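You operate a simulated robot arm through the tools that you are given. There is no shell and no other tool. Be economical: measure what you need, move in short steps, check, and stop when the job is done.

You run a simulated two-armed robot. Do the job below in one go: nothing can be reset, and whatever is moved stays where it is left.

TASK
Lid the juice with the purple straw; set it on the side table.
Fine: it stands on the cart counter now; its straw ends through the lid. Set down upright: cup.

It is judged by the outcome, as a careful person would: the job done as asked, and still so three seconds after it is handed in. It fails if anything else is knocked over, pushed out of place, dropped, spilled or broken. A push-on lid holds only when it is set on centred and level and pressed home; a screw cap is set on level and turned clockwise until tight.

THE ROBOT
Two 6-joint arms with two-finger parallel grippers on one trunk, on a base that drives. Base frame: it is fixed to the floor where the robot stands at the start and does not move with it; the origin is under the middle of the robot, x ahead of it, y to its left, z up. Readings come in mm, degrees, newtons and seconds.
The left shoulder is at the start at [280, 185, 1205], the right one opposite. With the tool pointing down near the work surface each hand reaches from about 200 to 900 mm from the robot's upright axis, wherever it stands, measured 20 degrees to its own side. Places, roughly: side table of the cart [900, 600, 1000]; straw [-750, 2000, 1000]. Payload 1.57 kg a hand.
The tool frame of a hand sits at the grasp point between the pads (the TCP): z along the fingers, y along the line on which they close. The tips reach 30 mm beyond it. The gripper opens to 80 mm. The fingers are 17 mm wide and 12 mm thick; the gripper's body (40 by 82 mm) begins 80 mm behind the TCP.
Orientation is that of the tool frame in the base frame, as a unit quaternion [x, y, z, w]. With the fingers straight down and closing along the base's y, the tool's x points along the base's -x, its y along +y and its z along -z.

THE INTERFACE
- The arms move only by the tool send_rows. It takes "left_motion", "right_motion" or both (then of equal length, played together; a hand with none holds still); each is one flat list of numbers, 6 for each row, row after row: the shift along the base's x, y, z in mm, then the turn, a rotation vector about the base's x, y, z in degrees. In form: [x, y, z, ax, ay, az, x, y, z, ax, ay, az, ...]. A call has 1 to 8 rows; each row shifts and turns the commanded pose from where the row before left it. "left_jaw" and "right_jaw" are, for a hand that has rows, the gripper command, from -1 (fully open) to 1 (shut), values between in proportion, set as the call begins (left out, the last holds). Rows are played at 5 a second. More than 50 mm and 8.6 degrees between two rows, or a gripper value outside its range, and nothing of the call is played. Where a pose cannot be reached the arm comes as near as it can. A force on the tool above 40 N (or 10 N above the force at the start of the call, whichever is more), or a blocked arm, ends the call early, and 0.2 s more pass. Each finger travels about 153 mm/s and halts on what it meets, pressing with about 25 N; the grip force reading is that of the motor and also rises with nothing between the fingers. The clock runs only during rows and for 0.2 s after the last one: add rows that do not move to give the fingers time. The reply holds the time, the measured pose of the TCP, the force on the tool along the base axes, the opening and the grip force, in the units named above and with some noise, with the torque about the TCP (base axes, N m) and any sound that the robot's microphone picked up, and new pictures: "show" is both (left out), scene, wrist or none (wrist: the cameras of the hands that moved).
- Cameras (640 x 400 px; columns grow to the right, rows downward): "scene" is now at [241.4, 20, 1652.8]; the picture's right is [0.25, -0.97, 0.00], its down [-0.65, -0.17, -0.74] and it looks along [0.72, 0.19, -0.67] (base axes); focal length 247 px, centre (320, 200). "left" rides on the left gripper at [72, 7, -122] in its tool frame; the picture's right is [-0.09, 1.00, 0.00], its down [-0.84, -0.08, -0.54] and it looks along [-0.54, -0.05, 0.84] (tool axes); focal length 238 px, centre (320, 200). "right" rides on the right gripper at [72, -7, -122] in its tool frame; the picture's right is [0.09, 1.00, 0.00], its down [-0.84, 0.08, -0.54] and it looks along [-0.54, 0.05, 0.84] (tool axes); focal length 238 px, centre (320, 200). There is no depth. A picture from a camera that has moved, and an enlarged one, comes with that camera's place and axes in the base frame and with its lens.
- lift_body(by): slides the trunk up (or, below 0, down) by that many mm; the arms and the scene camera ride with it, the base frame stays. It gives what a move gives, with no picture.
- base_move(legs): drives the robot by 1 to 6 legs, each [ahead, turn to the left] in mm and degrees, along the robot's own axes; the way and the turn of a leg run together, so that a leg with both is an arc; at most 1500 mm and 180 degrees a leg. The arms and the cameras ride along, it lands a little off, and it stops where it bumps. It gives what a move gives, and a new picture of the scene camera.
- aim_head(pan, tilt): turns the head with the scene camera to pan (to the left, within 86 degrees either way) and tilt (down, from -29 to 69), counted from straight ahead of the robot. It gives what a move gives, and a new picture of the scene camera.
- zoom(camera, box): a new picture of the part [left, top, right, bottom] of that camera's present view, enlarged. The clock stands still meanwhile.
- close_job(): hands the job in; it is judged then, once.

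Go step by step. Nothing tells you exact positions but the pictures and the camera data: compare them with the known pose of the tool, close in by small moves and look again before you grip or let go. The budget is 120 turns and 260 pictures, counting those below and the enlarged ones. Unless the task says otherwise, let go and move clear before handing in, and close with one line.

The tools are called after "Call:" as a command line: name --argument value ..., lists and objects as JSON in quotes. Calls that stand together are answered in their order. send_rows: Moves the arms, as the interface text tells. Its arguments: {"type":"object","properties":{"left_motion":{"type":"array","items":{"type":"number"}},"left_jaw":{"type":"number"},"right_motion":{"type":"array","items":{"type":"number"}},"right_jaw":{"type":"number"},"show":{"type":"string","enum":["both","scene","wrist","none"]}},"required":[]} The other tools are called the same way: lift_body (by) slides the trunk up or down; base_move (legs) drives the base; aim_head (pan, tilt) turns the head that bears the scene camera; zoom (camera, box) takes an enlarged picture of a part of a camera's view; close_job () hands the job in.

At the start:

```text
t: 0.0
left_position: [489.1, 362.8, 1478.7]
left_ee_rot: [0.0, 1.0, 0.0, 0.0]
left_wrist_force: [-0.2, 0.3, -0.3]
left_torque: [0.0, 0.0, 0.0]
left_opening: 79.8
left_grasp_force: 0.1
right_position: [606.0, -164.3, 1429.7]
right_ee_rot: [0.0, 1.0, 0.001, -0.001]
right_wrist_force: [0.0, -0.5, 0.0]
right_torque: [0.02, 0.0, -0.01]
right_opening: 79.6
right_grasp_force: 0.0
trunk travel left (down, up): [-900.0, 90.0]
robot x, y, heading: [-1.8, 2.9, 0.1]
head pan, tilt: [14.5, 42.1]
```

scene: 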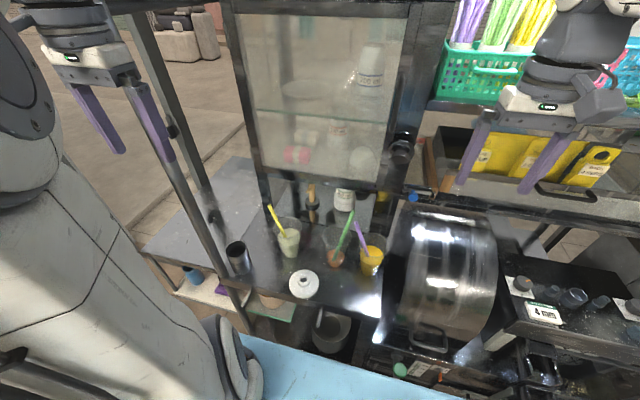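
right: 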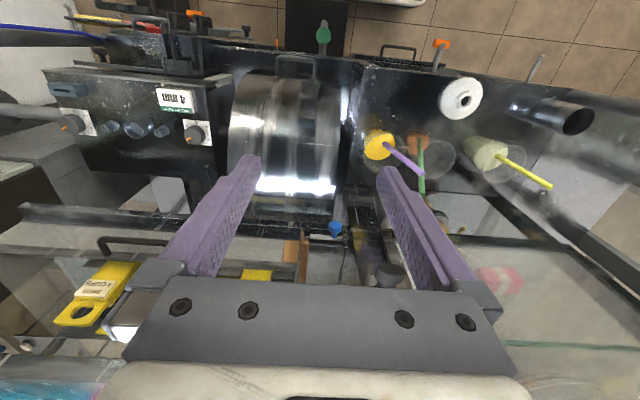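
left: 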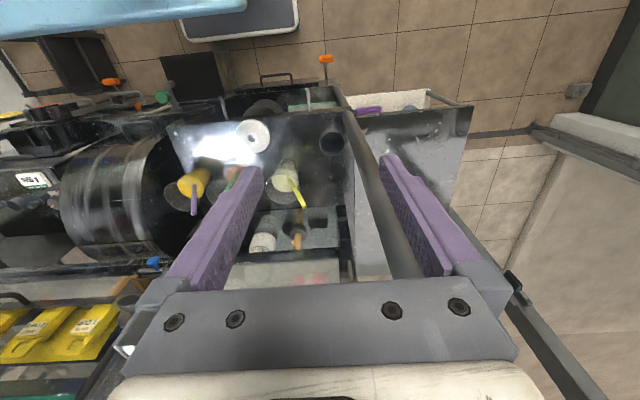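

I see a cart counter with three cups with straws (yellow, green, purple), a white lid, and the grey side table to the left behind a post. I'll enlarge the views to measure.

Call:
zoom --camera "scene" --box '[220, 170, 420, 310]'

Call:
zoom --camera "left" --box '[140, 80, 380, 260]'

Call:
zoom --camera "right" --box '[340, 60, 600, 220]'

Call:
zoom --camera "scene" --box '[100, 120, 340, 330]'

```text
2.86 times, centred on (320, 240) of scene
camera zoom: at [241.4, 20.0, 1652.8], right [0.25, -0.97, 0.0], down [-0.65, -0.17, -0.74], along [0.72, 0.19, -0.67], focal length 706 px, centre (320, 86)
```

zoom: 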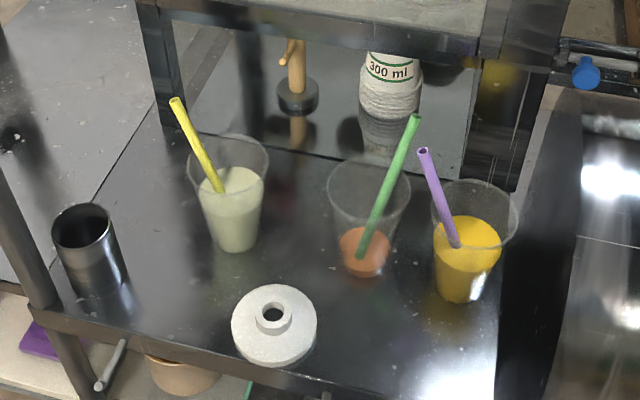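

```text
2.22 times, centred on (260, 170) of left
camera zoom: at [417.8, 368.9, 1599.8], right [0.09, 1.0, 0.0], down [0.84, -0.08, 0.54], along [0.54, -0.05, -0.84], focal length 530 px, centre (453, 267)
```

zoom: 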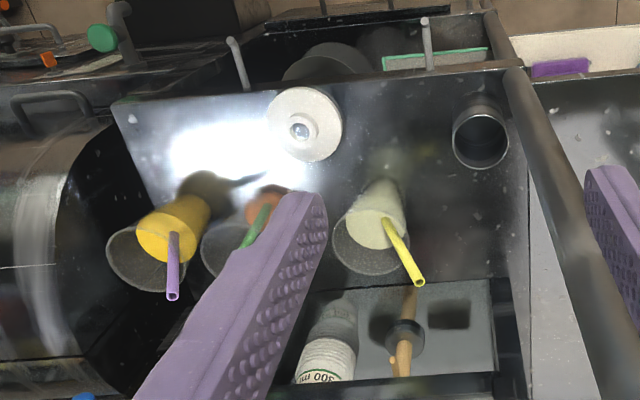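

```text
2.46 times, centred on (470, 140) of right
camera zoom: at [533.5, -172.8, 1553.1], right [-0.09, 1.0, 0.0], down [0.84, 0.08, 0.54], along [0.54, 0.05, -0.84], focal length 587 px, centre (-49, 348)
```

zoom: 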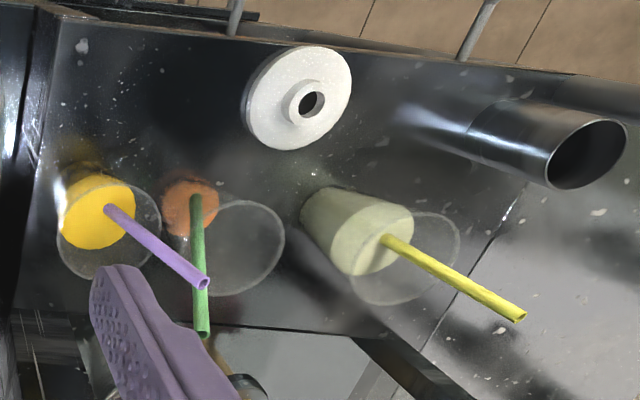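

```text
1.90 times, centred on (220, 225) of scene
camera zoom: at [241.4, 20.0, 1652.8], right [0.25, -0.97, 0.0], down [-0.65, -0.17, -0.74], along [0.72, 0.19, -0.67], focal length 471 px, centre (510, 152)
```

zoom: 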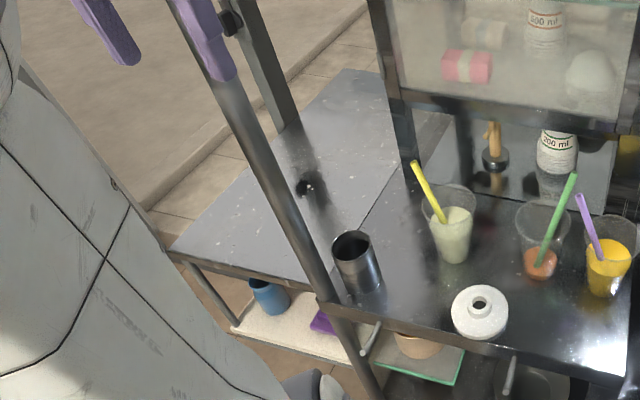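

The lid (a white disc with a collar) is at about [607,170,955]. The purple-straw cup is at about [717,-20], with its rim near z 1070, and its straw leans towards the green straw. I'll use the right hand, tilted, to take the cup by its side and pull it clear of its neighbours. First I'll tilt the right hand.

Call:
send_rows --right_motion '[-20, 15, -20, 0, -7.5, 0, -20, 15, -20, 0, -7.5, 0, -20, 15, -20, 0, -7.5, 0, -20, 15, -20, 0, -7.5, 0, -20, 15, -20, 0, -7.5, 0, -20, 15, -20, 0, -7.5, 0, -20, 15, -20, 0, -7.5, 0, -20, 15, -20, 0, -7.5, 0]' --right_jaw -1 --show "both"

Call:
aim_head --pan 70 --tilt 35

Call:
aim_head --pan 0 --tilt 48

```text
t: 1.8
left_position: [489.9, 362.2, 1478.5]
left_ee_rot: [0.0, 1.0, 0.0, 0.0]
left_wrist_force: [0.5, 0.2, -0.7]
left_torque: [0.01, -0.04, 0.01]
left_opening: 79.8
left_grasp_force: 0.0
right_position: [526.3, 38.8, 1287.9]
right_ee_rot: [-0.001, 0.865, -0.001, 0.501]
right_wrist_force: [0.5, 0.1, 0.4]
right_torque: [0.01, -0.02, -0.02]
right_opening: 80.1
right_grasp_force: 0.0
right hand out of reach, approached as far as the arm can: row 3, 4, 5, 6, 7, 8
trunk travel left (down, up): [-900.0, 90.0]
robot x, y, heading: [-1.3, 2.4, 0.2]
head pan, tilt: [14.5, 42.1]
camera scene: at [241.3, 20.1, 1652.8], right [0.25, -0.97, 0.0], down [-0.65, -0.17, -0.74], along [0.72, 0.19, -0.67], focal length 247 px, centre (320, 200)
camera right: at [383.9, 30.3, 1287.7], right [-0.05, 1.0, -0.08], down [-0.05, 0.08, 1.0], along [1.0, 0.05, 0.05], focal length 238 px, centre (320, 200)
```

scene: 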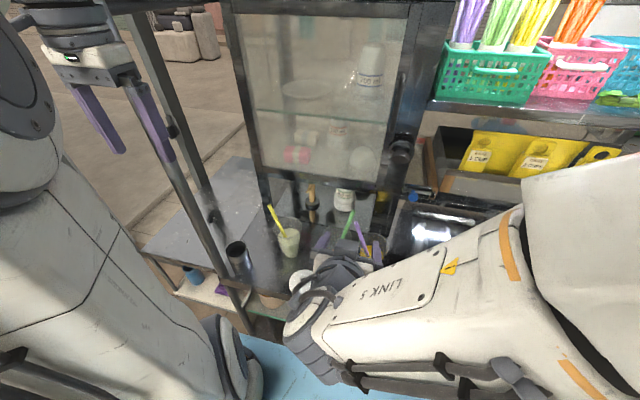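
right: 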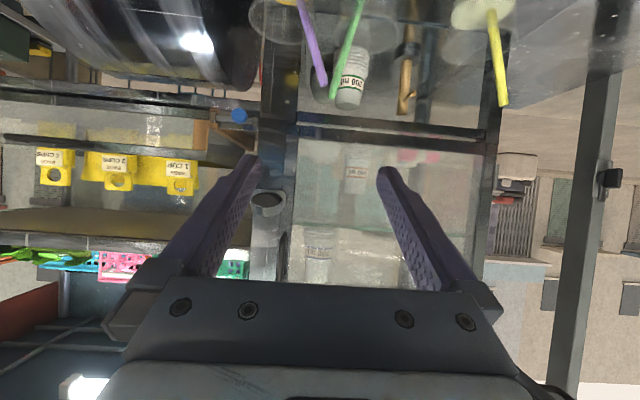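

```text
t: 3.0
left_position: [489.1, 362.1, 1479.3]
left_ee_rot: [0.0, 1.0, -0.001, 0.0]
left_wrist_force: [-0.6, -0.5, 0.0]
left_torque: [-0.01, 0.02, -0.01]
left_opening: 79.8
left_grasp_force: 0.1
right_position: [526.8, 36.9, 1289.0]
right_ee_rot: [0.0, 0.867, 0.0, 0.499]
right_wrist_force: [0.0, 1.2, 0.2]
right_torque: [-0.01, -0.01, 0.01]
right_opening: 80.1
right_grasp_force: 0.0
trunk travel left (down, up): [-900.0, 90.0]
robot x, y, heading: [3.1, -0.7, -0.1]
head pan, tilt: [70.0, 35.0]
camera scene: at [190.7, 81.8, 1663.3], right [0.94, -0.34, 0.0], down [-0.2, -0.54, -0.82], along [0.28, 0.77, -0.57], focal length 247 px, centre (320, 200)
```

scene: 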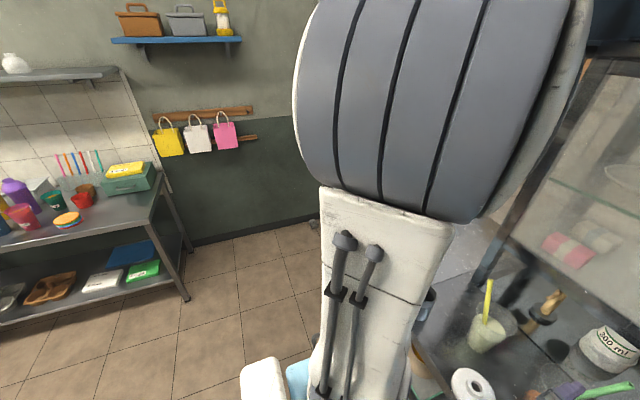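

```text
t: 4.5
left_position: [489.5, 360.9, 1477.8]
left_ee_rot: [0.0, 1.0, 0.0, 0.0]
left_wrist_force: [-0.3, 0.6, -0.4]
left_torque: [-0.05, -0.01, -0.02]
left_opening: 79.8
left_grasp_force: 0.1
right_position: [526.8, 38.2, 1288.0]
right_ee_rot: [-0.001, 0.866, 0.0, 0.499]
right_wrist_force: [0.8, -0.2, 0.5]
right_torque: [0.03, -0.02, 0.02]
right_opening: 79.8
right_grasp_force: 0.0
trunk travel left (down, up): [-900.0, 90.0]
robot x, y, heading: [-1.4, 2.3, -0.4]
head pan, tilt: [0.0, 48.0]
camera scene: at [239.3, -0.9, 1644.3], right [0.0, -1.0, 0.0], down [-0.74, 0.0, -0.67], along [0.67, 0.0, -0.74], focal length 247 px, centre (320, 200)
```

scene: 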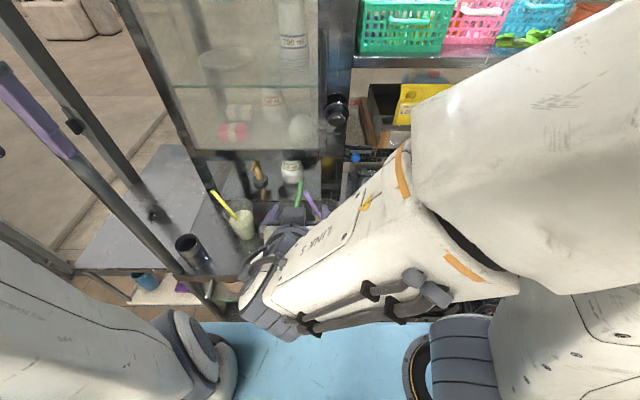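

The right hand is tilted but close to its inner reach limit. The left side is clear floor apart from the robot's own arm. I'll move the right hand down in front of the purple cup.

Call:
send_rows --right_motion '[10, -15, -40, 0, 0, 0, 10, -15, -40, 0, 0, 0, 10, -15, -40, 0, 0, 0, 0, -13, -40, 0, 0, 0, 0, 0, -40, 0, 0, 0]' --show "both"

```text
t: 5.7
left_position: [490.4, 361.1, 1478.8]
left_ee_rot: [0.0, 1.0, 0.001, 0.0]
left_wrist_force: [-0.6, 0.3, -0.8]
left_torque: [0.04, 0.01, 0.04]
left_opening: 80.1
left_grasp_force: 0.1
right_position: [578.7, 63.8, 1167.7]
right_ee_rot: [-0.001, 0.867, -0.004, 0.499]
right_wrist_force: [0.4, -0.3, 0.7]
right_torque: [-0.01, -0.04, -0.01]
right_opening: 80.2
right_grasp_force: 0.0
right hand out of reach, approached as far as the arm can: row 1, 2, 3, 4, 5
trunk travel left (down, up): [-900.0, 90.0]
robot x, y, heading: [-2.5, 1.3, -0.1]
head pan, tilt: [0.0, 48.0]
camera scene: at [239.2, -1.0, 1644.4], right [0.0, -1.0, 0.0], down [-0.74, 0.0, -0.67], along [0.67, 0.0, -0.74], focal length 247 px, centre (320, 200)
camera right: at [435.8, 55.4, 1167.9], right [-0.04, 1.0, -0.09], down [-0.05, 0.08, 1.0], along [1.0, 0.05, 0.04], focal length 238 px, centre (320, 200)
```

scene: 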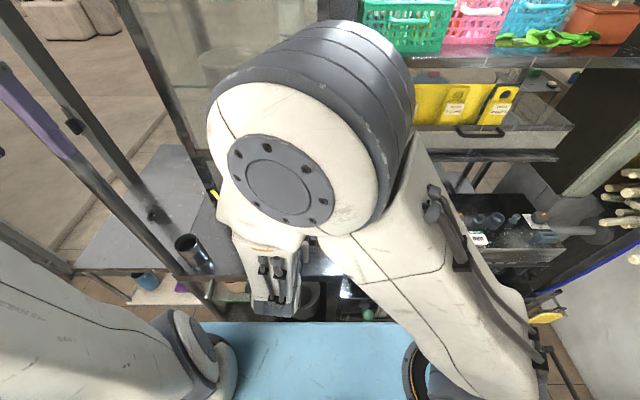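
right: 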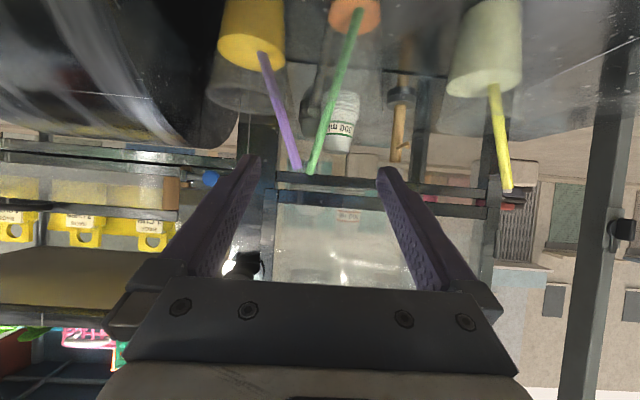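

The right arm is folding up because the hand is too close to the body. I'll back the base off 200 mm so it can stretch out.

Call:
base_move --legs '[[-200, 0]]'

```text
t: 7.3
left_position: [283.0, 362.7, 1478.1]
left_ee_rot: [-0.002, 1.0, 0.0, 0.0]
left_wrist_force: [0.0, -0.5, 0.6]
left_torque: [-0.02, 0.05, 0.03]
left_opening: 80.2
left_grasp_force: 0.1
right_position: [372.7, 64.7, 1168.1]
right_ee_rot: [-0.002, 0.867, -0.003, 0.499]
right_wrist_force: [1.1, -0.3, -0.4]
right_torque: [0.0, 0.0, 0.01]
right_opening: 80.0
right_grasp_force: 0.1
trunk travel left (down, up): [-900.0, 90.0]
robot x, y, heading: [-201.9, 0.6, 0.3]
head pan, tilt: [0.0, 48.0]
camera scene: at [34.6, -0.4, 1644.3], right [0.0, -1.0, 0.0], down [-0.74, 0.0, -0.67], along [0.67, 0.0, -0.74], focal length 247 px, centre (320, 200)
```

scene: 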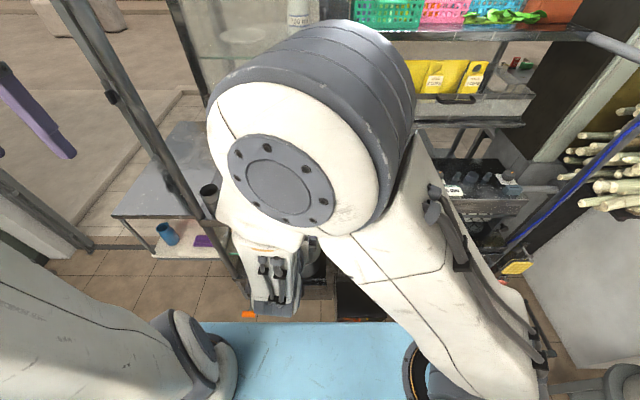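

Now I'll stretch the right hand towards the cup.

Call:
send_rows --right_motion '[35, -14, -10, 0, 0, 0, 35, -14, -15, 0, 0, 0, 35, -14, -20, 0, 0, 0, 35, -14, -20, 0, 0, 0, 35, -14, -20, 0, 0, 0, 35, -14, -20, 0, 0, 0]' --show "both"

```text
t: 8.7
left_position: [283.1, 362.5, 1477.4]
left_ee_rot: [-0.002, 1.0, 0.0, 0.0]
left_wrist_force: [-0.4, 0.6, 0.1]
left_torque: [0.0, -0.01, 0.0]
left_opening: 79.9
left_grasp_force: 0.0
right_position: [592.9, -5.4, 1083.2]
right_ee_rot: [-0.002, 0.867, -0.005, 0.498]
right_wrist_force: [-0.1, 0.0, 1.0]
right_torque: [-0.03, 0.02, 0.0]
right_opening: 79.9
right_grasp_force: 0.1
right hand out of reach, approached as far as the arm can: row 1, 2, 3, 4
trunk travel left (down, up): [-900.0, 90.0]
robot x, y, heading: [-205.1, -1.4, 0.4]
head pan, tilt: [0.0, 48.0]
camera scene: at [34.3, -0.4, 1644.3], right [0.0, -1.0, 0.0], down [-0.74, 0.0, -0.67], along [0.67, 0.0, -0.74], focal length 247 px, centre (320, 200)
camera right: at [451.7, -12.6, 1084.4], right [-0.05, 0.99, -0.09], down [-0.05, 0.09, 1.0], along [1.0, 0.05, 0.04], focal length 238 px, centre (320, 200)
```

scene: 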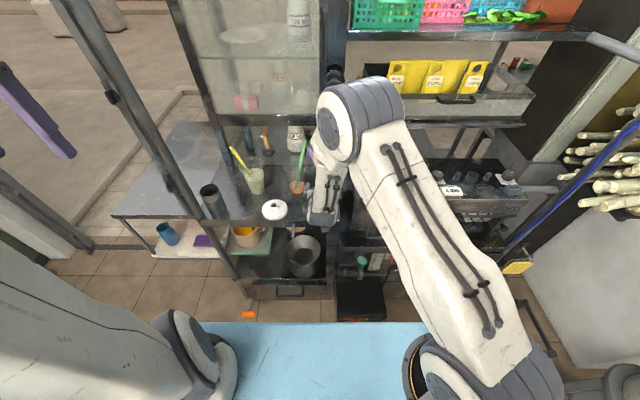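
right: 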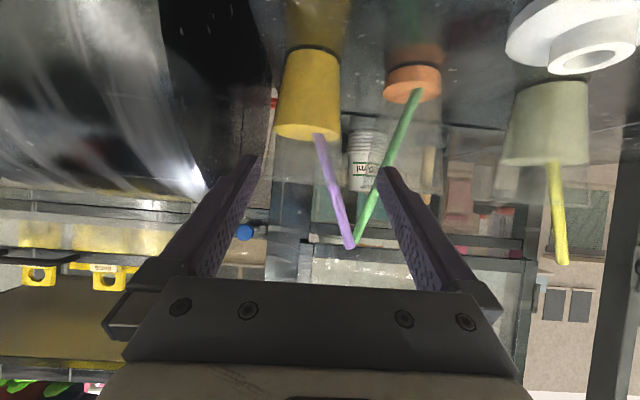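

The cup is at y≈-20, and the juice surface is at about z 1015. I'll lower the hand to about z 985 in line with the cup and check.

Call:
send_rows --right_motion '[0, -5, -33, 0, 0, 0, 0, -5, -33, 0, 0, 0, 0, -5, -32, 0, 0, 0, 0, 0, 0, 0, 0, 0]' --show "both"

```text
t: 9.7
left_position: [282.8, 363.5, 1477.6]
left_ee_rot: [-0.002, 1.0, 0.0, 0.0]
left_wrist_force: [-0.6, 0.2, -0.1]
left_torque: [-0.02, -0.02, 0.03]
left_opening: 79.8
left_grasp_force: 0.0
right_position: [625.3, 6.4, 1001.7]
right_ee_rot: [-0.003, 0.868, -0.008, 0.496]
right_wrist_force: [0.7, -0.1, -0.6]
right_torque: [-0.02, 0.0, 0.03]
right_opening: 80.0
right_grasp_force: 0.0
right hand out of reach, approached as far as the arm can: row 1, 2, 3
trunk travel left (down, up): [-900.0, 90.0]
robot x, y, heading: [-203.9, 0.9, 0.2]
head pan, tilt: [0.0, 48.0]
camera scene: at [34.5, -0.4, 1644.3], right [0.0, -1.0, 0.0], down [-0.74, 0.0, -0.67], along [0.67, 0.0, -0.74], focal length 247 px, centre (320, 200)
camera right: at [481.8, -0.9, 1001.7], right [-0.04, 0.99, -0.1], down [-0.04, 0.1, 0.99], along [1.0, 0.05, 0.04], focal length 238 px, centre (320, 200)
```

scene: 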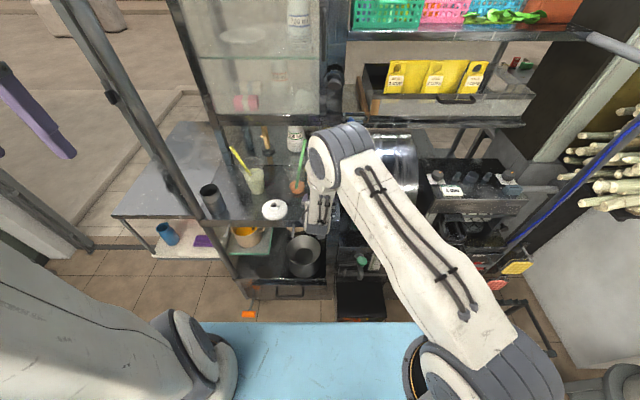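
right: 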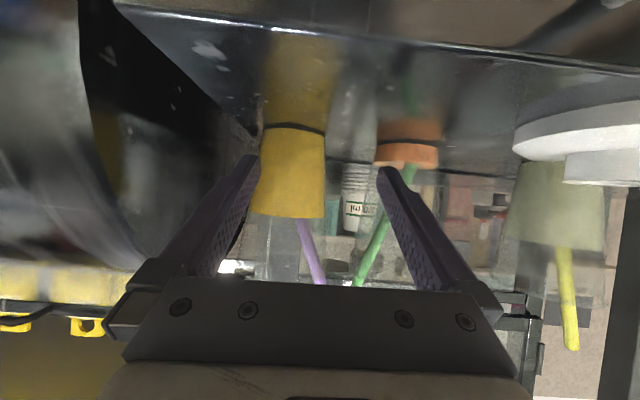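

The wrist looks limited because the shoulder is so high above the hand. I'll raise the hand and lower the trunk, so the forearm comes in flatter.

Call:
send_rows --right_motion '[-10, -5, 40, 0, 0, 0, -10, -5, 40, 0, 0, 0, -10, -5, 40, 0, 0, 0, 0, -5, 40, 0, 0, 0]' --show "none"

Call:
lift_body --by -170

Call:
send_rows --right_motion '[0, 0, 0, 0, 0, 0]' --show "both"

```text
t: 10.7
left_position: [283.1, 362.2, 1478.6]
left_ee_rot: [-0.001, 1.0, 0.0, -0.001]
left_wrist_force: [-0.8, -0.1, -0.3]
left_torque: [0.0, -0.01, -0.01]
left_opening: 80.1
left_grasp_force: 0.2
right_position: [594.8, -13.6, 1158.8]
right_ee_rot: [-0.003, 0.867, -0.003, 0.498]
right_wrist_force: [0.1, -0.1, 0.8]
right_torque: [0.02, -0.02, 0.02]
right_opening: 80.1
right_grasp_force: 0.1
trunk travel left (down, up): [-900.0, 90.0]
robot x, y, heading: [-203.1, 1.6, 0.1]
head pan, tilt: [0.0, 48.0]
```

```text
t: 12.6
left_position: [283.1, 362.7, 1308.3]
left_ee_rot: [-0.002, 1.0, 0.0, -0.001]
left_wrist_force: [-0.1, 0.2, -0.1]
left_torque: [-0.01, -0.02, 0.0]
left_opening: 80.0
left_grasp_force: 0.0
right_position: [595.5, -14.5, 988.8]
right_ee_rot: [-0.002, 0.867, -0.002, 0.499]
right_wrist_force: [-0.2, 0.2, -0.3]
right_torque: [0.02, 0.02, 0.01]
right_opening: 80.0
right_grasp_force: 0.1
trunk travel left (down, up): [-730.0, 260.0]
robot x, y, heading: [-206.3, -2.9, 0.2]
head pan, tilt: [0.0, 48.0]
```

```text
t: 13.0
left_position: [283.1, 363.5, 1307.9]
left_ee_rot: [-0.002, 1.0, 0.0, 0.0]
left_wrist_force: [-0.1, -0.1, -0.2]
left_torque: [0.03, -0.01, 0.02]
left_opening: 80.1
left_grasp_force: 0.1
right_position: [595.6, -13.2, 988.1]
right_ee_rot: [-0.002, 0.867, -0.002, 0.499]
right_wrist_force: [-0.7, -0.2, 0.2]
right_torque: [0.0, 0.03, -0.02]
right_opening: 80.0
right_grasp_force: 0.1
trunk travel left (down, up): [-730.0, 260.0]
robot x, y, heading: [-204.9, -0.2, 0.1]
head pan, tilt: [0.0, 48.0]
camera scene: at [34.4, -0.4, 1474.3], right [0.0, -1.0, 0.0], down [-0.74, 0.0, -0.67], along [0.67, 0.0, -0.74], focal length 247 px, centre (320, 200)
camera right: at [453.1, -21.7, 988.4], right [-0.05, 1.0, -0.09], down [-0.05, 0.08, 1.0], along [1.0, 0.05, 0.04], focal length 238 px, centre (320, 200)
```

scene: 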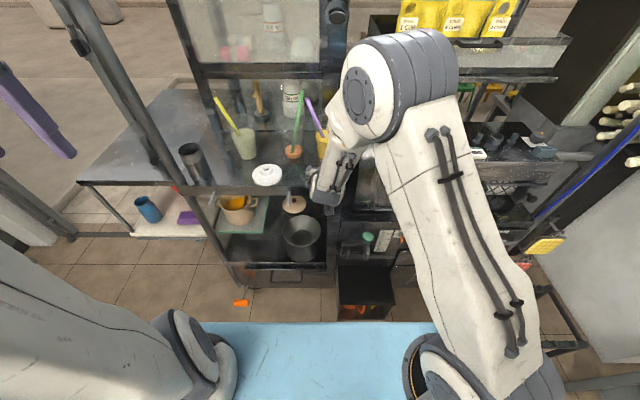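
right: 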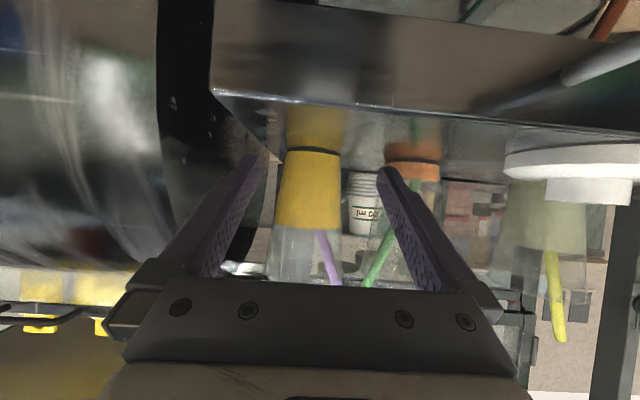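

The cup axis is at y≈-22 and the cup is about 68 mm wide at this height. I'll line up and go part way in.

Call:
send_rows --right_motion '[20, -9, -5, 0, 0, 0, 20, 0, 0, 0, 0, 0, 15, 0, 0, 0, 0, 0, 0, 0, 0, 0, 0, 0]' --show "wrist"

Call:
zoom --camera "right" --box '[180, 60, 460, 300]'

```text
t: 14.0
left_position: [284.1, 362.6, 1308.5]
left_ee_rot: [-0.002, 1.0, 0.0, 0.0]
left_wrist_force: [0.3, 0.1, -0.3]
left_torque: [0.01, 0.04, 0.02]
left_opening: 80.0
left_grasp_force: 0.0
right_position: [650.4, -23.3, 983.8]
right_ee_rot: [-0.002, 0.867, -0.003, 0.499]
right_wrist_force: [-0.6, 1.0, 0.0]
right_torque: [0.04, 0.0, 0.01]
right_opening: 79.9
right_grasp_force: 0.0
trunk travel left (down, up): [-730.0, 260.0]
robot x, y, heading: [-206.0, 0.7, 0.2]
head pan, tilt: [0.0, 48.0]
camera right: at [507.9, -30.4, 983.9], right [-0.05, 1.0, -0.09], down [-0.05, 0.08, 1.0], along [1.0, 0.05, 0.04], focal length 238 px, centre (320, 200)
```

right: 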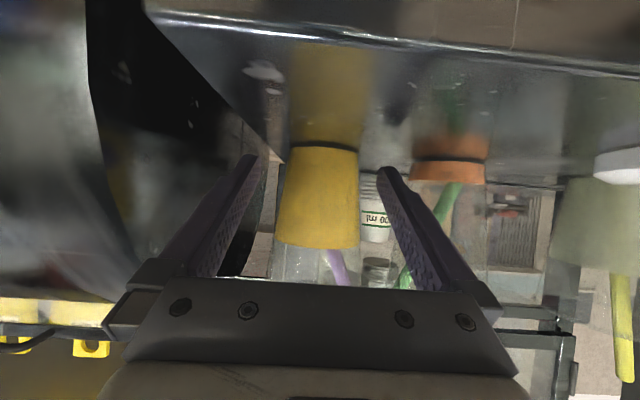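

```text
1.67 times, centred on (320, 180) of right
camera zoom: at [507.9, -30.4, 983.9], right [-0.05, 1.0, -0.09], down [-0.05, 0.08, 1.0], along [1.0, 0.05, 0.04], focal length 397 px, centre (320, 233)
```

zoom: 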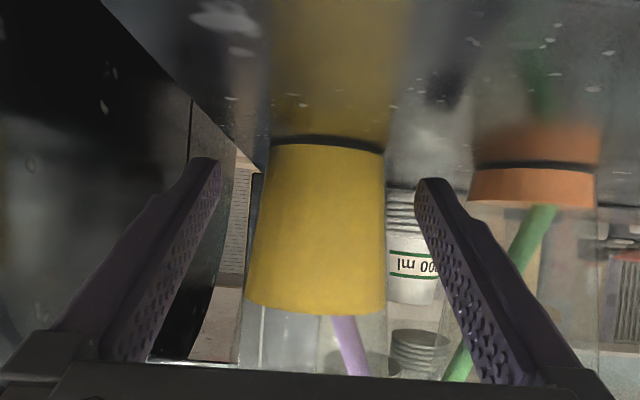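

The cup sits midway between the fingers. I'll go 5 mm lower and 2 mm left, then advance around it.

Call:
send_rows --right_motion '[15, 2.5, -5, 0, 0, 0, 15, 0, 0, 0, 0, 0, 15, 0, 0, 0, 0, 0, 10, 0, 0, 0, 0, 0, 8, 0, 0, 0, 0, 0, 0, 0, 0, 0, 0, 0]' --show "both"

Call:
zoom --camera "right" --box '[180, 60, 460, 300]'

```text
t: 15.4
left_position: [281.9, 362.7, 1308.1]
left_ee_rot: [-0.002, 1.0, 0.0, 0.0]
left_wrist_force: [0.1, -0.5, 0.5]
left_torque: [-0.01, -0.01, 0.0]
left_opening: 79.8
left_grasp_force: 0.1
right_position: [714.2, -20.8, 979.6]
right_ee_rot: [-0.003, 0.867, -0.002, 0.498]
right_wrist_force: [-0.1, -0.4, -0.6]
right_torque: [0.04, -0.02, 0.0]
right_opening: 80.0
right_grasp_force: 0.1
trunk travel left (down, up): [-730.0, 260.0]
robot x, y, heading: [-208.6, 0.8, 0.3]
head pan, tilt: [0.0, 48.0]
camera scene: at [34.4, -0.5, 1474.3], right [0.0, -1.0, 0.0], down [-0.74, 0.0, -0.67], along [0.67, 0.0, -0.74], focal length 247 px, centre (320, 200)
camera right: at [572.2, -28.2, 979.0], right [-0.05, 1.0, -0.09], down [-0.05, 0.08, 1.0], along [1.0, 0.05, 0.04], focal length 238 px, centre (320, 200)
```

scene: 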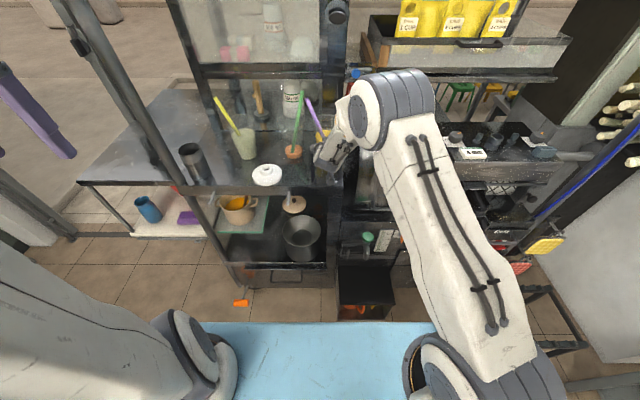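
right: 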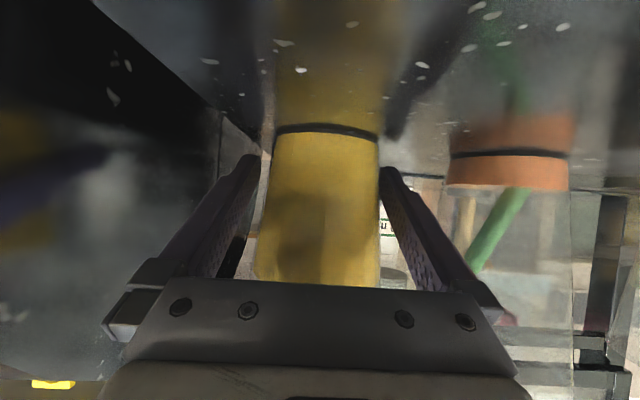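

```text
1.67 times, centred on (320, 180) of right
camera zoom: at [572.2, -28.2, 979.0], right [-0.05, 1.0, -0.09], down [-0.05, 0.08, 1.0], along [1.0, 0.05, 0.04], focal length 397 px, centre (320, 233)
```

zoom: 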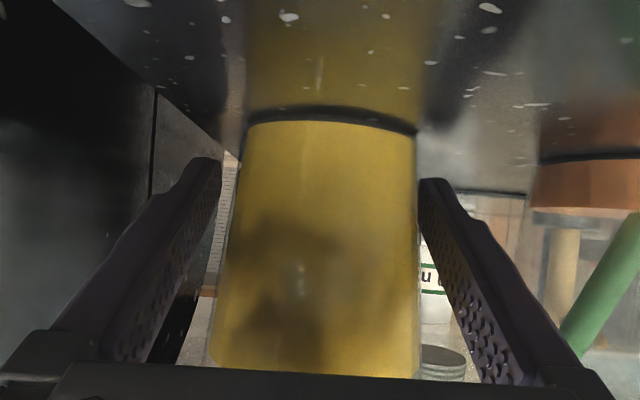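

The cup is between the pads. I'll close gently.

Call:
send_rows --right_motion '[0, 0, 0, 0, 0, 0, 0, 0, 0, 0, 0, 0, 0, 0, 0, 0, 0, 0]' --right_jaw -0.62 --show "wrist"

```text
t: 16.2
left_position: [282.5, 362.5, 1306.8]
left_ee_rot: [-0.002, 1.0, 0.0, 0.0]
left_wrist_force: [-0.4, -0.5, 0.4]
left_torque: [0.0, 0.02, 0.0]
left_opening: 80.3
left_grasp_force: 0.0
right_position: [715.0, -20.2, 979.8]
right_ee_rot: [-0.002, 0.867, -0.003, 0.499]
right_wrist_force: [0.7, 0.8, 0.2]
right_torque: [-0.05, -0.01, 0.03]
right_opening: 67.5
right_grasp_force: 24.6
trunk travel left (down, up): [-730.0, 260.0]
robot x, y, heading: [-203.3, 1.1, 0.1]
head pan, tilt: [0.0, 48.0]
camera right: at [572.0, -28.0, 979.0], right [-0.05, 1.0, -0.09], down [-0.05, 0.08, 1.0], along [1.0, 0.05, 0.04], focal length 238 px, centre (320, 200)
```

right: 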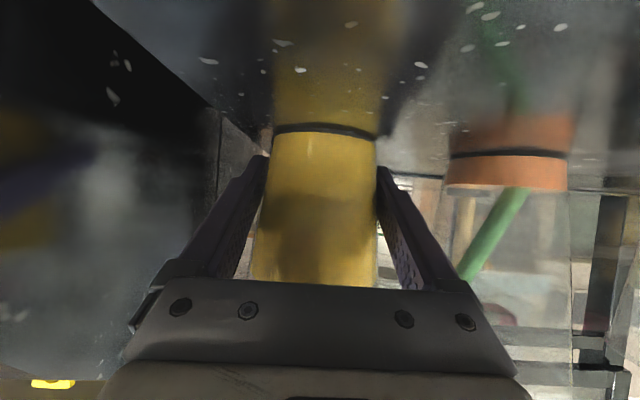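

It is gripped at 67.5 mm. I'll lift slightly and draw the cup towards the counter front, clear of the green straw.

Call:
send_rows --right_motion '[0, 0, 6, 0, 0, 0, 0, 0, 6, 0, 0, 0, -15, 0, 0, 0, 0, 0, -20, 0, 0, 0, 0, 0, -20, 0, 0, 0, 0, 0, -20, 0, 0, 0, 0, 0, 0, 0, 0, 0, 0, 0]' --right_jaw -0.5 --show "both"

Call:
zoom --camera "scene" --box '[200, 80, 400, 220]'

```text
t: 17.8
left_position: [282.8, 362.3, 1308.1]
left_ee_rot: [-0.001, 1.0, 0.0, 0.0]
left_wrist_force: [0.2, -0.1, -0.3]
left_torque: [0.0, 0.0, -0.02]
left_opening: 79.9
left_grasp_force: 0.0
right_position: [639.0, -20.0, 991.2]
right_ee_rot: [-0.002, 0.867, -0.003, 0.499]
right_wrist_force: [1.1, -0.3, -4.0]
right_torque: [-0.01, -0.02, 0.02]
right_opening: 67.4
right_grasp_force: 24.7
trunk travel left (down, up): [-730.0, 260.0]
robot x, y, heading: [-204.2, -1.3, 0.2]
head pan, tilt: [0.0, 48.0]
camera scene: at [34.4, -0.4, 1474.3], right [0.0, -1.0, 0.0], down [-0.74, 0.0, -0.67], along [0.67, 0.0, -0.74], focal length 247 px, centre (320, 200)
camera right: at [495.9, -27.4, 991.0], right [-0.05, 1.0, -0.09], down [-0.05, 0.08, 1.0], along [1.0, 0.05, 0.04], focal length 238 px, centre (320, 200)
```

scene: 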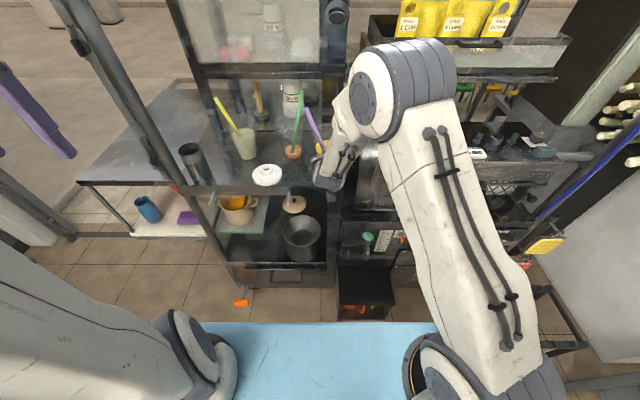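
right: 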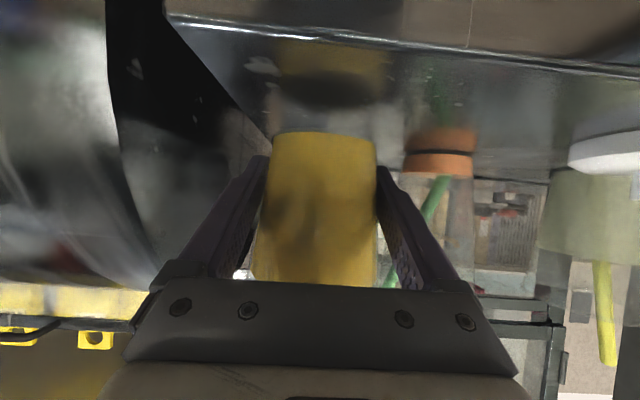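

```text
2.86 times, centred on (300, 150) of scene
camera zoom: at [34.4, -0.4, 1474.3], right [0.0, -1.0, 0.0], down [-0.74, 0.0, -0.67], along [0.67, 0.0, -0.74], focal length 706 px, centre (377, 343)
```

zoom: 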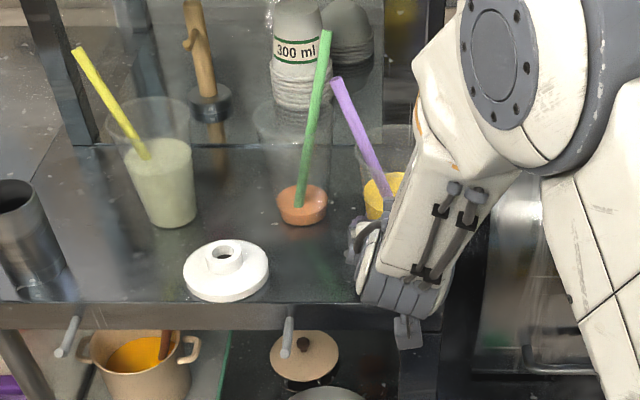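

The cup is held securely. The right elbow would crowd the left hand, so I'll set the cup down here, shifted slightly left, let go and withdraw.

Call:
send_rows --right_motion '[0, 10, 0, 0, 0, 0, 0, 10, 0, 0, 0, 0, 0, 0, -4, 0, 0, 0, 0, 0, -4, 0, 0, 0, 0, 0, -3.5, 0, 0, 0, 0, 0, 0, 0, 0, 0]' --show "wrist"

```text
t: 19.2
left_position: [282.7, 362.2, 1307.7]
left_ee_rot: [-0.002, 1.0, 0.0, 0.0]
left_wrist_force: [-0.8, -0.5, 0.5]
left_torque: [0.02, -0.02, 0.01]
left_opening: 79.8
left_grasp_force: 0.1
right_position: [639.3, -0.2, 980.7]
right_ee_rot: [-0.002, 0.867, -0.002, 0.498]
right_wrist_force: [-0.4, 0.1, -1.0]
right_torque: [-0.02, 0.0, -0.04]
right_opening: 67.3
right_grasp_force: 24.9
trunk travel left (down, up): [-730.0, 260.0]
robot x, y, heading: [-202.6, 2.6, -0.0]
head pan, tilt: [0.0, 48.0]
camera right: at [496.6, -7.5, 979.0], right [-0.05, 1.0, -0.09], down [-0.05, 0.08, 1.0], along [1.0, 0.05, 0.04], focal length 238 px, centre (320, 200)
```

right: 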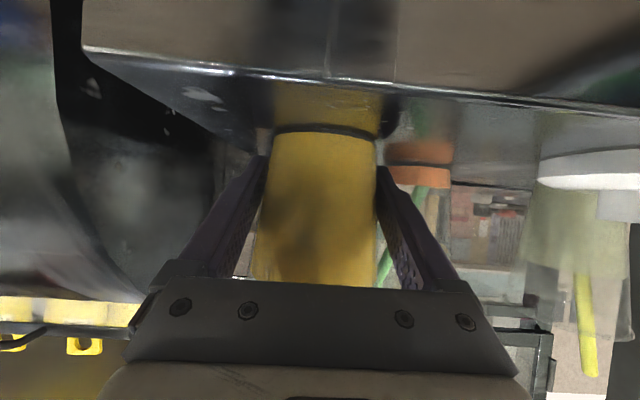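

It is down, with its weight off the hand. I'll release, back out and retreat up to the right.

Call:
send_rows --right_motion '[0, 0, 0, 0, 0, 0, 0, 0, 0, 0, 0, 0, -10, 0, 0, 0, 0, 0, -20, 0, 0, 0, 0, 0, -20, 0, 0, 0, 0, 0, -20, 0, 0, 0, 0, 0]' --right_jaw -1 --show "wrist"

```text
t: 20.6
left_position: [282.8, 363.1, 1307.7]
left_ee_rot: [-0.002, 1.0, -0.001, -0.001]
left_wrist_force: [-0.4, -0.3, -0.2]
left_torque: [-0.02, -0.03, 0.05]
left_opening: 79.8
left_grasp_force: 0.0
right_position: [568.1, 0.4, 980.5]
right_ee_rot: [-0.002, 0.867, -0.002, 0.498]
right_wrist_force: [-0.6, 0.0, -1.0]
right_torque: [0.0, -0.01, 0.0]
right_opening: 80.3
right_grasp_force: 0.0
trunk travel left (down, up): [-730.0, 260.0]
robot x, y, heading: [-201.4, 6.9, 0.4]
head pan, tilt: [0.0, 48.0]
camera right: at [425.5, -8.3, 979.5], right [-0.05, 1.0, -0.09], down [-0.05, 0.08, 1.0], along [1.0, 0.05, 0.04], focal length 238 px, centre (320, 200)
```

right: 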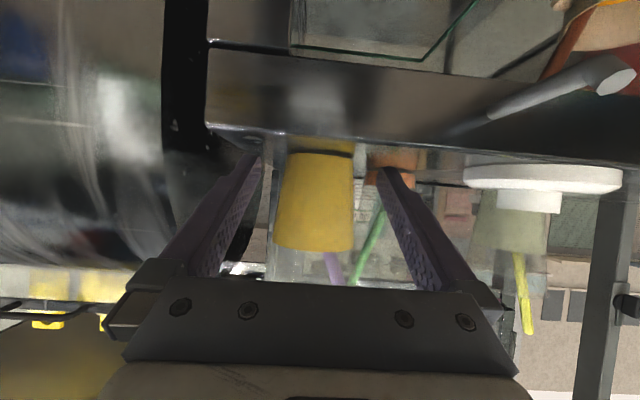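

Call:
send_rows --right_motion '[-25, -10, 0, 0, 0, 0, -25, -20, 10, 0, 0, 0, -20, -40, 20, 0, 0, 0, 0, -45, 20, 0, 0, 0, 0, -45, 20, 0, 0, 0, 0, -45, 20, 0, 0, 0, 0, -45, 20, 0, 0, 0]' --show "scene"

Call:
zoom --camera "scene" --box '[200, 80, 400, 220]'

```text
t: 22.2
left_position: [283.5, 363.4, 1307.6]
left_ee_rot: [-0.002, 1.0, -0.001, 0.0]
left_wrist_force: [0.3, 0.8, -0.5]
left_torque: [0.0, 0.05, 0.02]
left_opening: 79.9
left_grasp_force: 0.1
right_position: [505.5, -139.8, 1086.5]
right_ee_rot: [0.001, 0.867, -0.002, 0.499]
right_wrist_force: [-0.6, 0.0, -0.2]
right_torque: [0.0, 0.02, 0.04]
right_opening: 79.7
right_grasp_force: 0.2
right hand out of reach, approached as far as the arm can: row 2, 3, 4, 5, 6, 7
trunk travel left (down, up): [-730.0, 260.0]
robot x, y, heading: [-204.1, -2.6, 0.4]
head pan, tilt: [0.0, 48.0]
camera scene: at [34.4, -0.5, 1474.3], right [0.0, -1.0, 0.0], down [-0.74, 0.0, -0.67], along [0.67, 0.0, -0.74], focal length 247 px, centre (320, 200)
```

scene: 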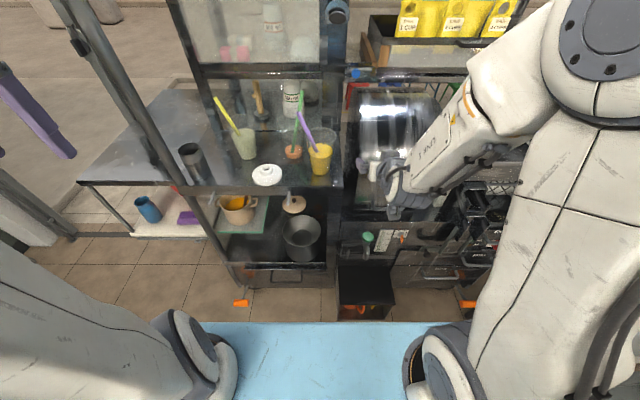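

```text
2.86 times, centred on (300, 150) of scene
camera zoom: at [34.4, -0.5, 1474.3], right [0.0, -1.0, 0.0], down [-0.74, 0.0, -0.67], along [0.67, 0.0, -0.74], focal length 706 px, centre (377, 343)
```

zoom: 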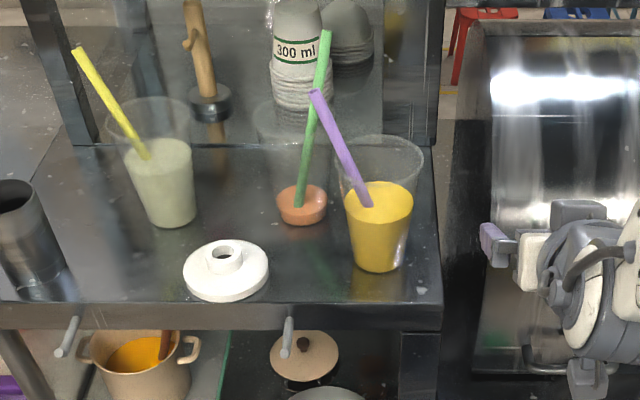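

The cup stands at about [646,-2] with its rim near z 1070. The lid's collar, about 36 mm wide, is at about [611,165] with its top near z 981. Now I'll bring the left hand over the lid, turned so it closes along x.

Call:
send_rows --left_motion '[30, -18, -10, 0, 0, -8.4, 30, -18, -10, 0, 0, -8.4, 30, -18, -10, 0, 0, -8.4, 30, -18, -10, 0, 0, -8.4, 30, -18, -10, 0, 0, -8.4, 30, -18, -10, 0, 0, -8.4, 30, -18, -10, 0, 0, -8.4, 30, -18, -10, 0, 0, -8.4]' --left_jaw -0.4 --show "none"

Call:
send_rows --left_motion '[30, -18, -10, 0, 0, -7.6, 30, -18, -10, 0, 0, -7.6, 27, -18, -10, 0, 0, -7.6, 0, 0, 0, 0, 0, 0]' --show "both"

```text
t: 24.0
left_position: [525.5, 220.0, 1227.6]
left_ee_rot: [0.553, 0.833, 0.0, 0.0]
left_wrist_force: [-1.3, -0.3, 0.7]
left_torque: [0.0, -0.05, -0.04]
left_opening: 56.2
left_grasp_force: 0.0
right_position: [506.5, -140.0, 1085.0]
right_ee_rot: [0.002, 0.867, -0.003, 0.499]
right_wrist_force: [-0.8, -0.1, -0.1]
right_torque: [0.02, 0.03, 0.0]
right_opening: 80.1
right_grasp_force: 0.0
trunk travel left (down, up): [-730.0, 260.0]
robot x, y, heading: [-205.3, -3.2, 0.4]
head pan, tilt: [0.0, 48.0]
```

```text
t: 25.0
left_position: [610.8, 164.6, 1195.2]
left_ee_rot: [0.706, 0.708, 0.0, 0.0]
left_wrist_force: [0.5, -0.4, -1.1]
left_torque: [-0.02, 0.01, 0.0]
left_opening: 56.2
left_grasp_force: 0.0
right_position: [505.8, -142.5, 1084.6]
right_ee_rot: [0.001, 0.867, -0.002, 0.498]
right_wrist_force: [0.2, -0.9, -0.5]
right_torque: [0.0, -0.04, 0.02]
right_opening: 80.0
right_grasp_force: 0.0
trunk travel left (down, up): [-730.0, 260.0]
robot x, y, heading: [-207.9, -0.1, 0.2]
head pan, tilt: [0.0, 48.0]
camera scene: at [34.7, -0.6, 1474.3], right [0.0, -1.0, 0.0], down [-0.74, 0.0, -0.67], along [0.67, 0.0, -0.74], focal length 247 px, centre (320, 200)
camera left: at [618.1, 237.5, 1317.6], right [1.0, -0.09, 0.0], down [-0.08, -0.84, 0.54], along [-0.05, -0.54, -0.84], focal length 238 px, centre (320, 200)
```

scene: 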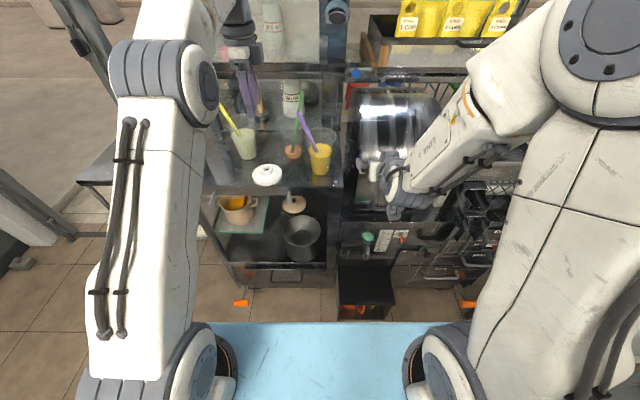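
left: 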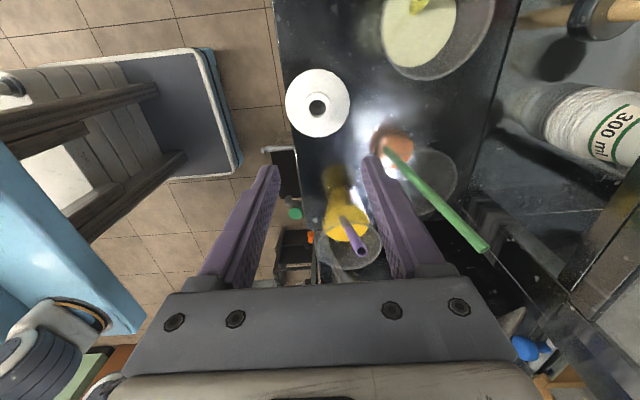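

The lid hole is at about [608,170] and the straw tip at about [644,60,1144]. I'll descend above the collar and check alignment.

Call:
send_rows --left_motion '[-1, 2, -40, 0, 0, 0, -1, 2, -40, 0, 0, 0, -1, 1, -40, 0, 0, 0, 0, 0, -30, 0, 0, 0, 0, 0, 0, 0, 0, 0]' --show "wrist"

```text
t: 26.2
left_position: [609.5, 168.5, 1045.6]
left_ee_rot: [0.705, 0.709, -0.001, 0.0]
left_wrist_force: [0.0, 0.3, 0.2]
left_torque: [0.0, 0.03, 0.02]
left_opening: 56.0
left_grasp_force: 0.0
right_position: [506.1, -141.5, 1084.9]
right_ee_rot: [0.001, 0.867, -0.002, 0.498]
right_wrist_force: [0.2, -0.6, -0.3]
right_torque: [-0.03, 0.0, 0.01]
right_opening: 79.7
right_grasp_force: 0.1
trunk travel left (down, up): [-730.0, 260.0]
robot x, y, heading: [-204.0, 1.5, 0.0]
head pan, tilt: [0.0, 48.0]
camera left: at [615.5, 242.7, 1168.1], right [1.0, -0.09, 0.0], down [-0.07, -0.84, 0.54], along [-0.05, -0.54, -0.84], focal length 238 px, centre (320, 200)
```

left: 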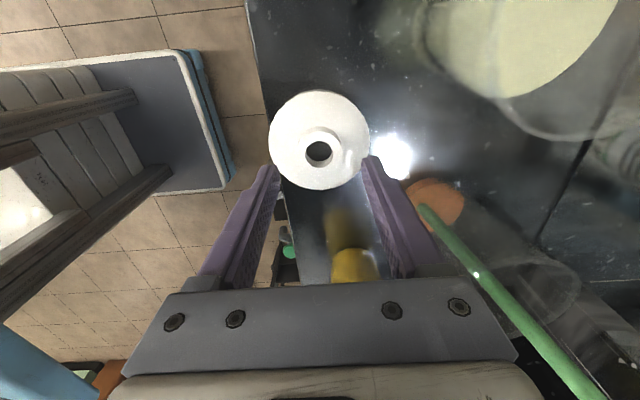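

Well aligned. I'll descend onto the collar.

Call:
send_rows --left_motion '[-1.5, 2.5, -25, 0, 0, 0, 0, 0, -15, 0, 0, 0, 0, 0, -9, 0, 0, 0, 0, 0, 0, 0, 0, 0]' --show "wrist"

Call:
zoom --camera "scene" --box '[200, 100, 360, 212]'

```text
t: 27.2
left_position: [606.1, 172.3, 998.4]
left_ee_rot: [0.706, 0.708, 0.0, 0.0]
left_wrist_force: [0.2, 0.2, 0.1]
left_torque: [-0.01, 0.0, -0.03]
left_opening: 55.7
left_grasp_force: 0.1
right_position: [507.1, -140.1, 1085.5]
right_ee_rot: [0.001, 0.867, -0.002, 0.499]
right_wrist_force: [-0.4, -0.3, 0.8]
right_torque: [0.0, 0.02, 0.01]
right_opening: 79.8
right_grasp_force: 0.0
trunk travel left (down, up): [-730.0, 260.0]
robot x, y, heading: [-205.2, -1.7, 0.3]
head pan, tilt: [0.0, 48.0]
camera left: at [612.6, 245.0, 1120.4], right [1.0, -0.09, 0.0], down [-0.07, -0.84, 0.54], along [-0.05, -0.54, -0.84], focal length 238 px, centre (320, 200)
```

left: 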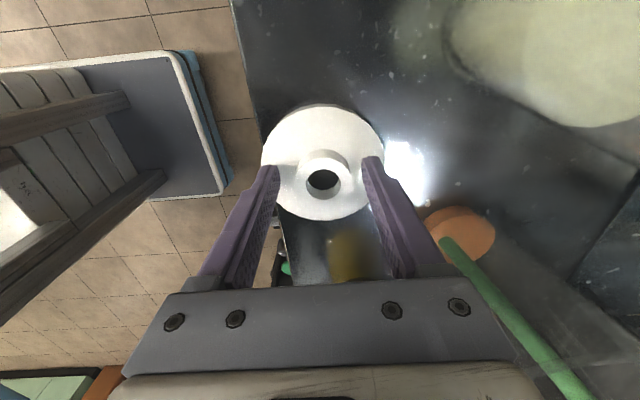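

```text
3.57 times, centred on (280, 156) of scene
camera zoom: at [34.4, -0.5, 1474.3], right [0.0, -1.0, 0.0], down [-0.74, 0.0, -0.67], along [0.67, 0.0, -0.74], focal length 883 px, centre (463, 357)
```

zoom: 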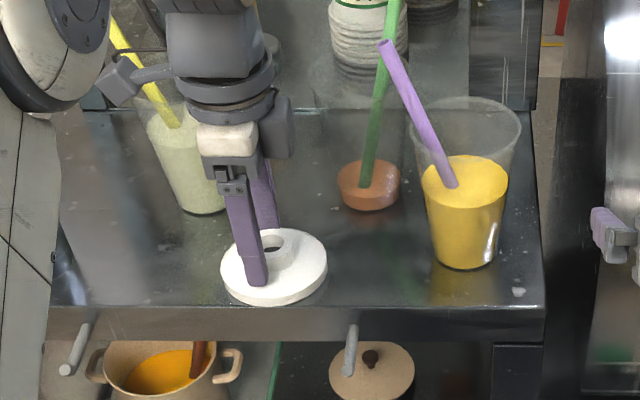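

Call:
send_rows --left_motion '[1, 0, -2, 0, 0, 0, 0, 0, 0, 0, 0, 0, 0, 0, 0, 0, 0, 0]' --left_jaw 0.4 --show "wrist"

```text
t: 28.0
left_position: [604.6, 170.6, 995.3]
left_ee_rot: [0.706, 0.709, -0.001, -0.001]
left_wrist_force: [-0.5, -1.4, 4.3]
left_torque: [-0.03, -0.01, -0.02]
left_opening: 22.4
left_grasp_force: 0.1
right_position: [505.3, -141.3, 1086.8]
right_ee_rot: [0.002, 0.867, -0.002, 0.499]
right_wrist_force: [0.2, 0.4, -0.1]
right_torque: [0.01, -0.01, 0.01]
right_opening: 80.2
right_grasp_force: 0.1
trunk travel left (down, up): [-730.0, 260.0]
robot x, y, heading: [-204.6, -1.1, 0.0]
head pan, tilt: [0.0, 48.0]
camera left: at [612.8, 244.8, 1117.7], right [1.0, -0.09, 0.0], down [-0.07, -0.84, 0.54], along [-0.05, -0.54, -0.84], focal length 238 px, centre (320, 200)
```

left: 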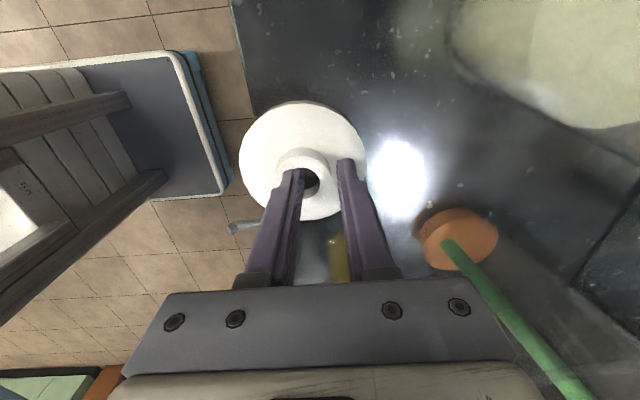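

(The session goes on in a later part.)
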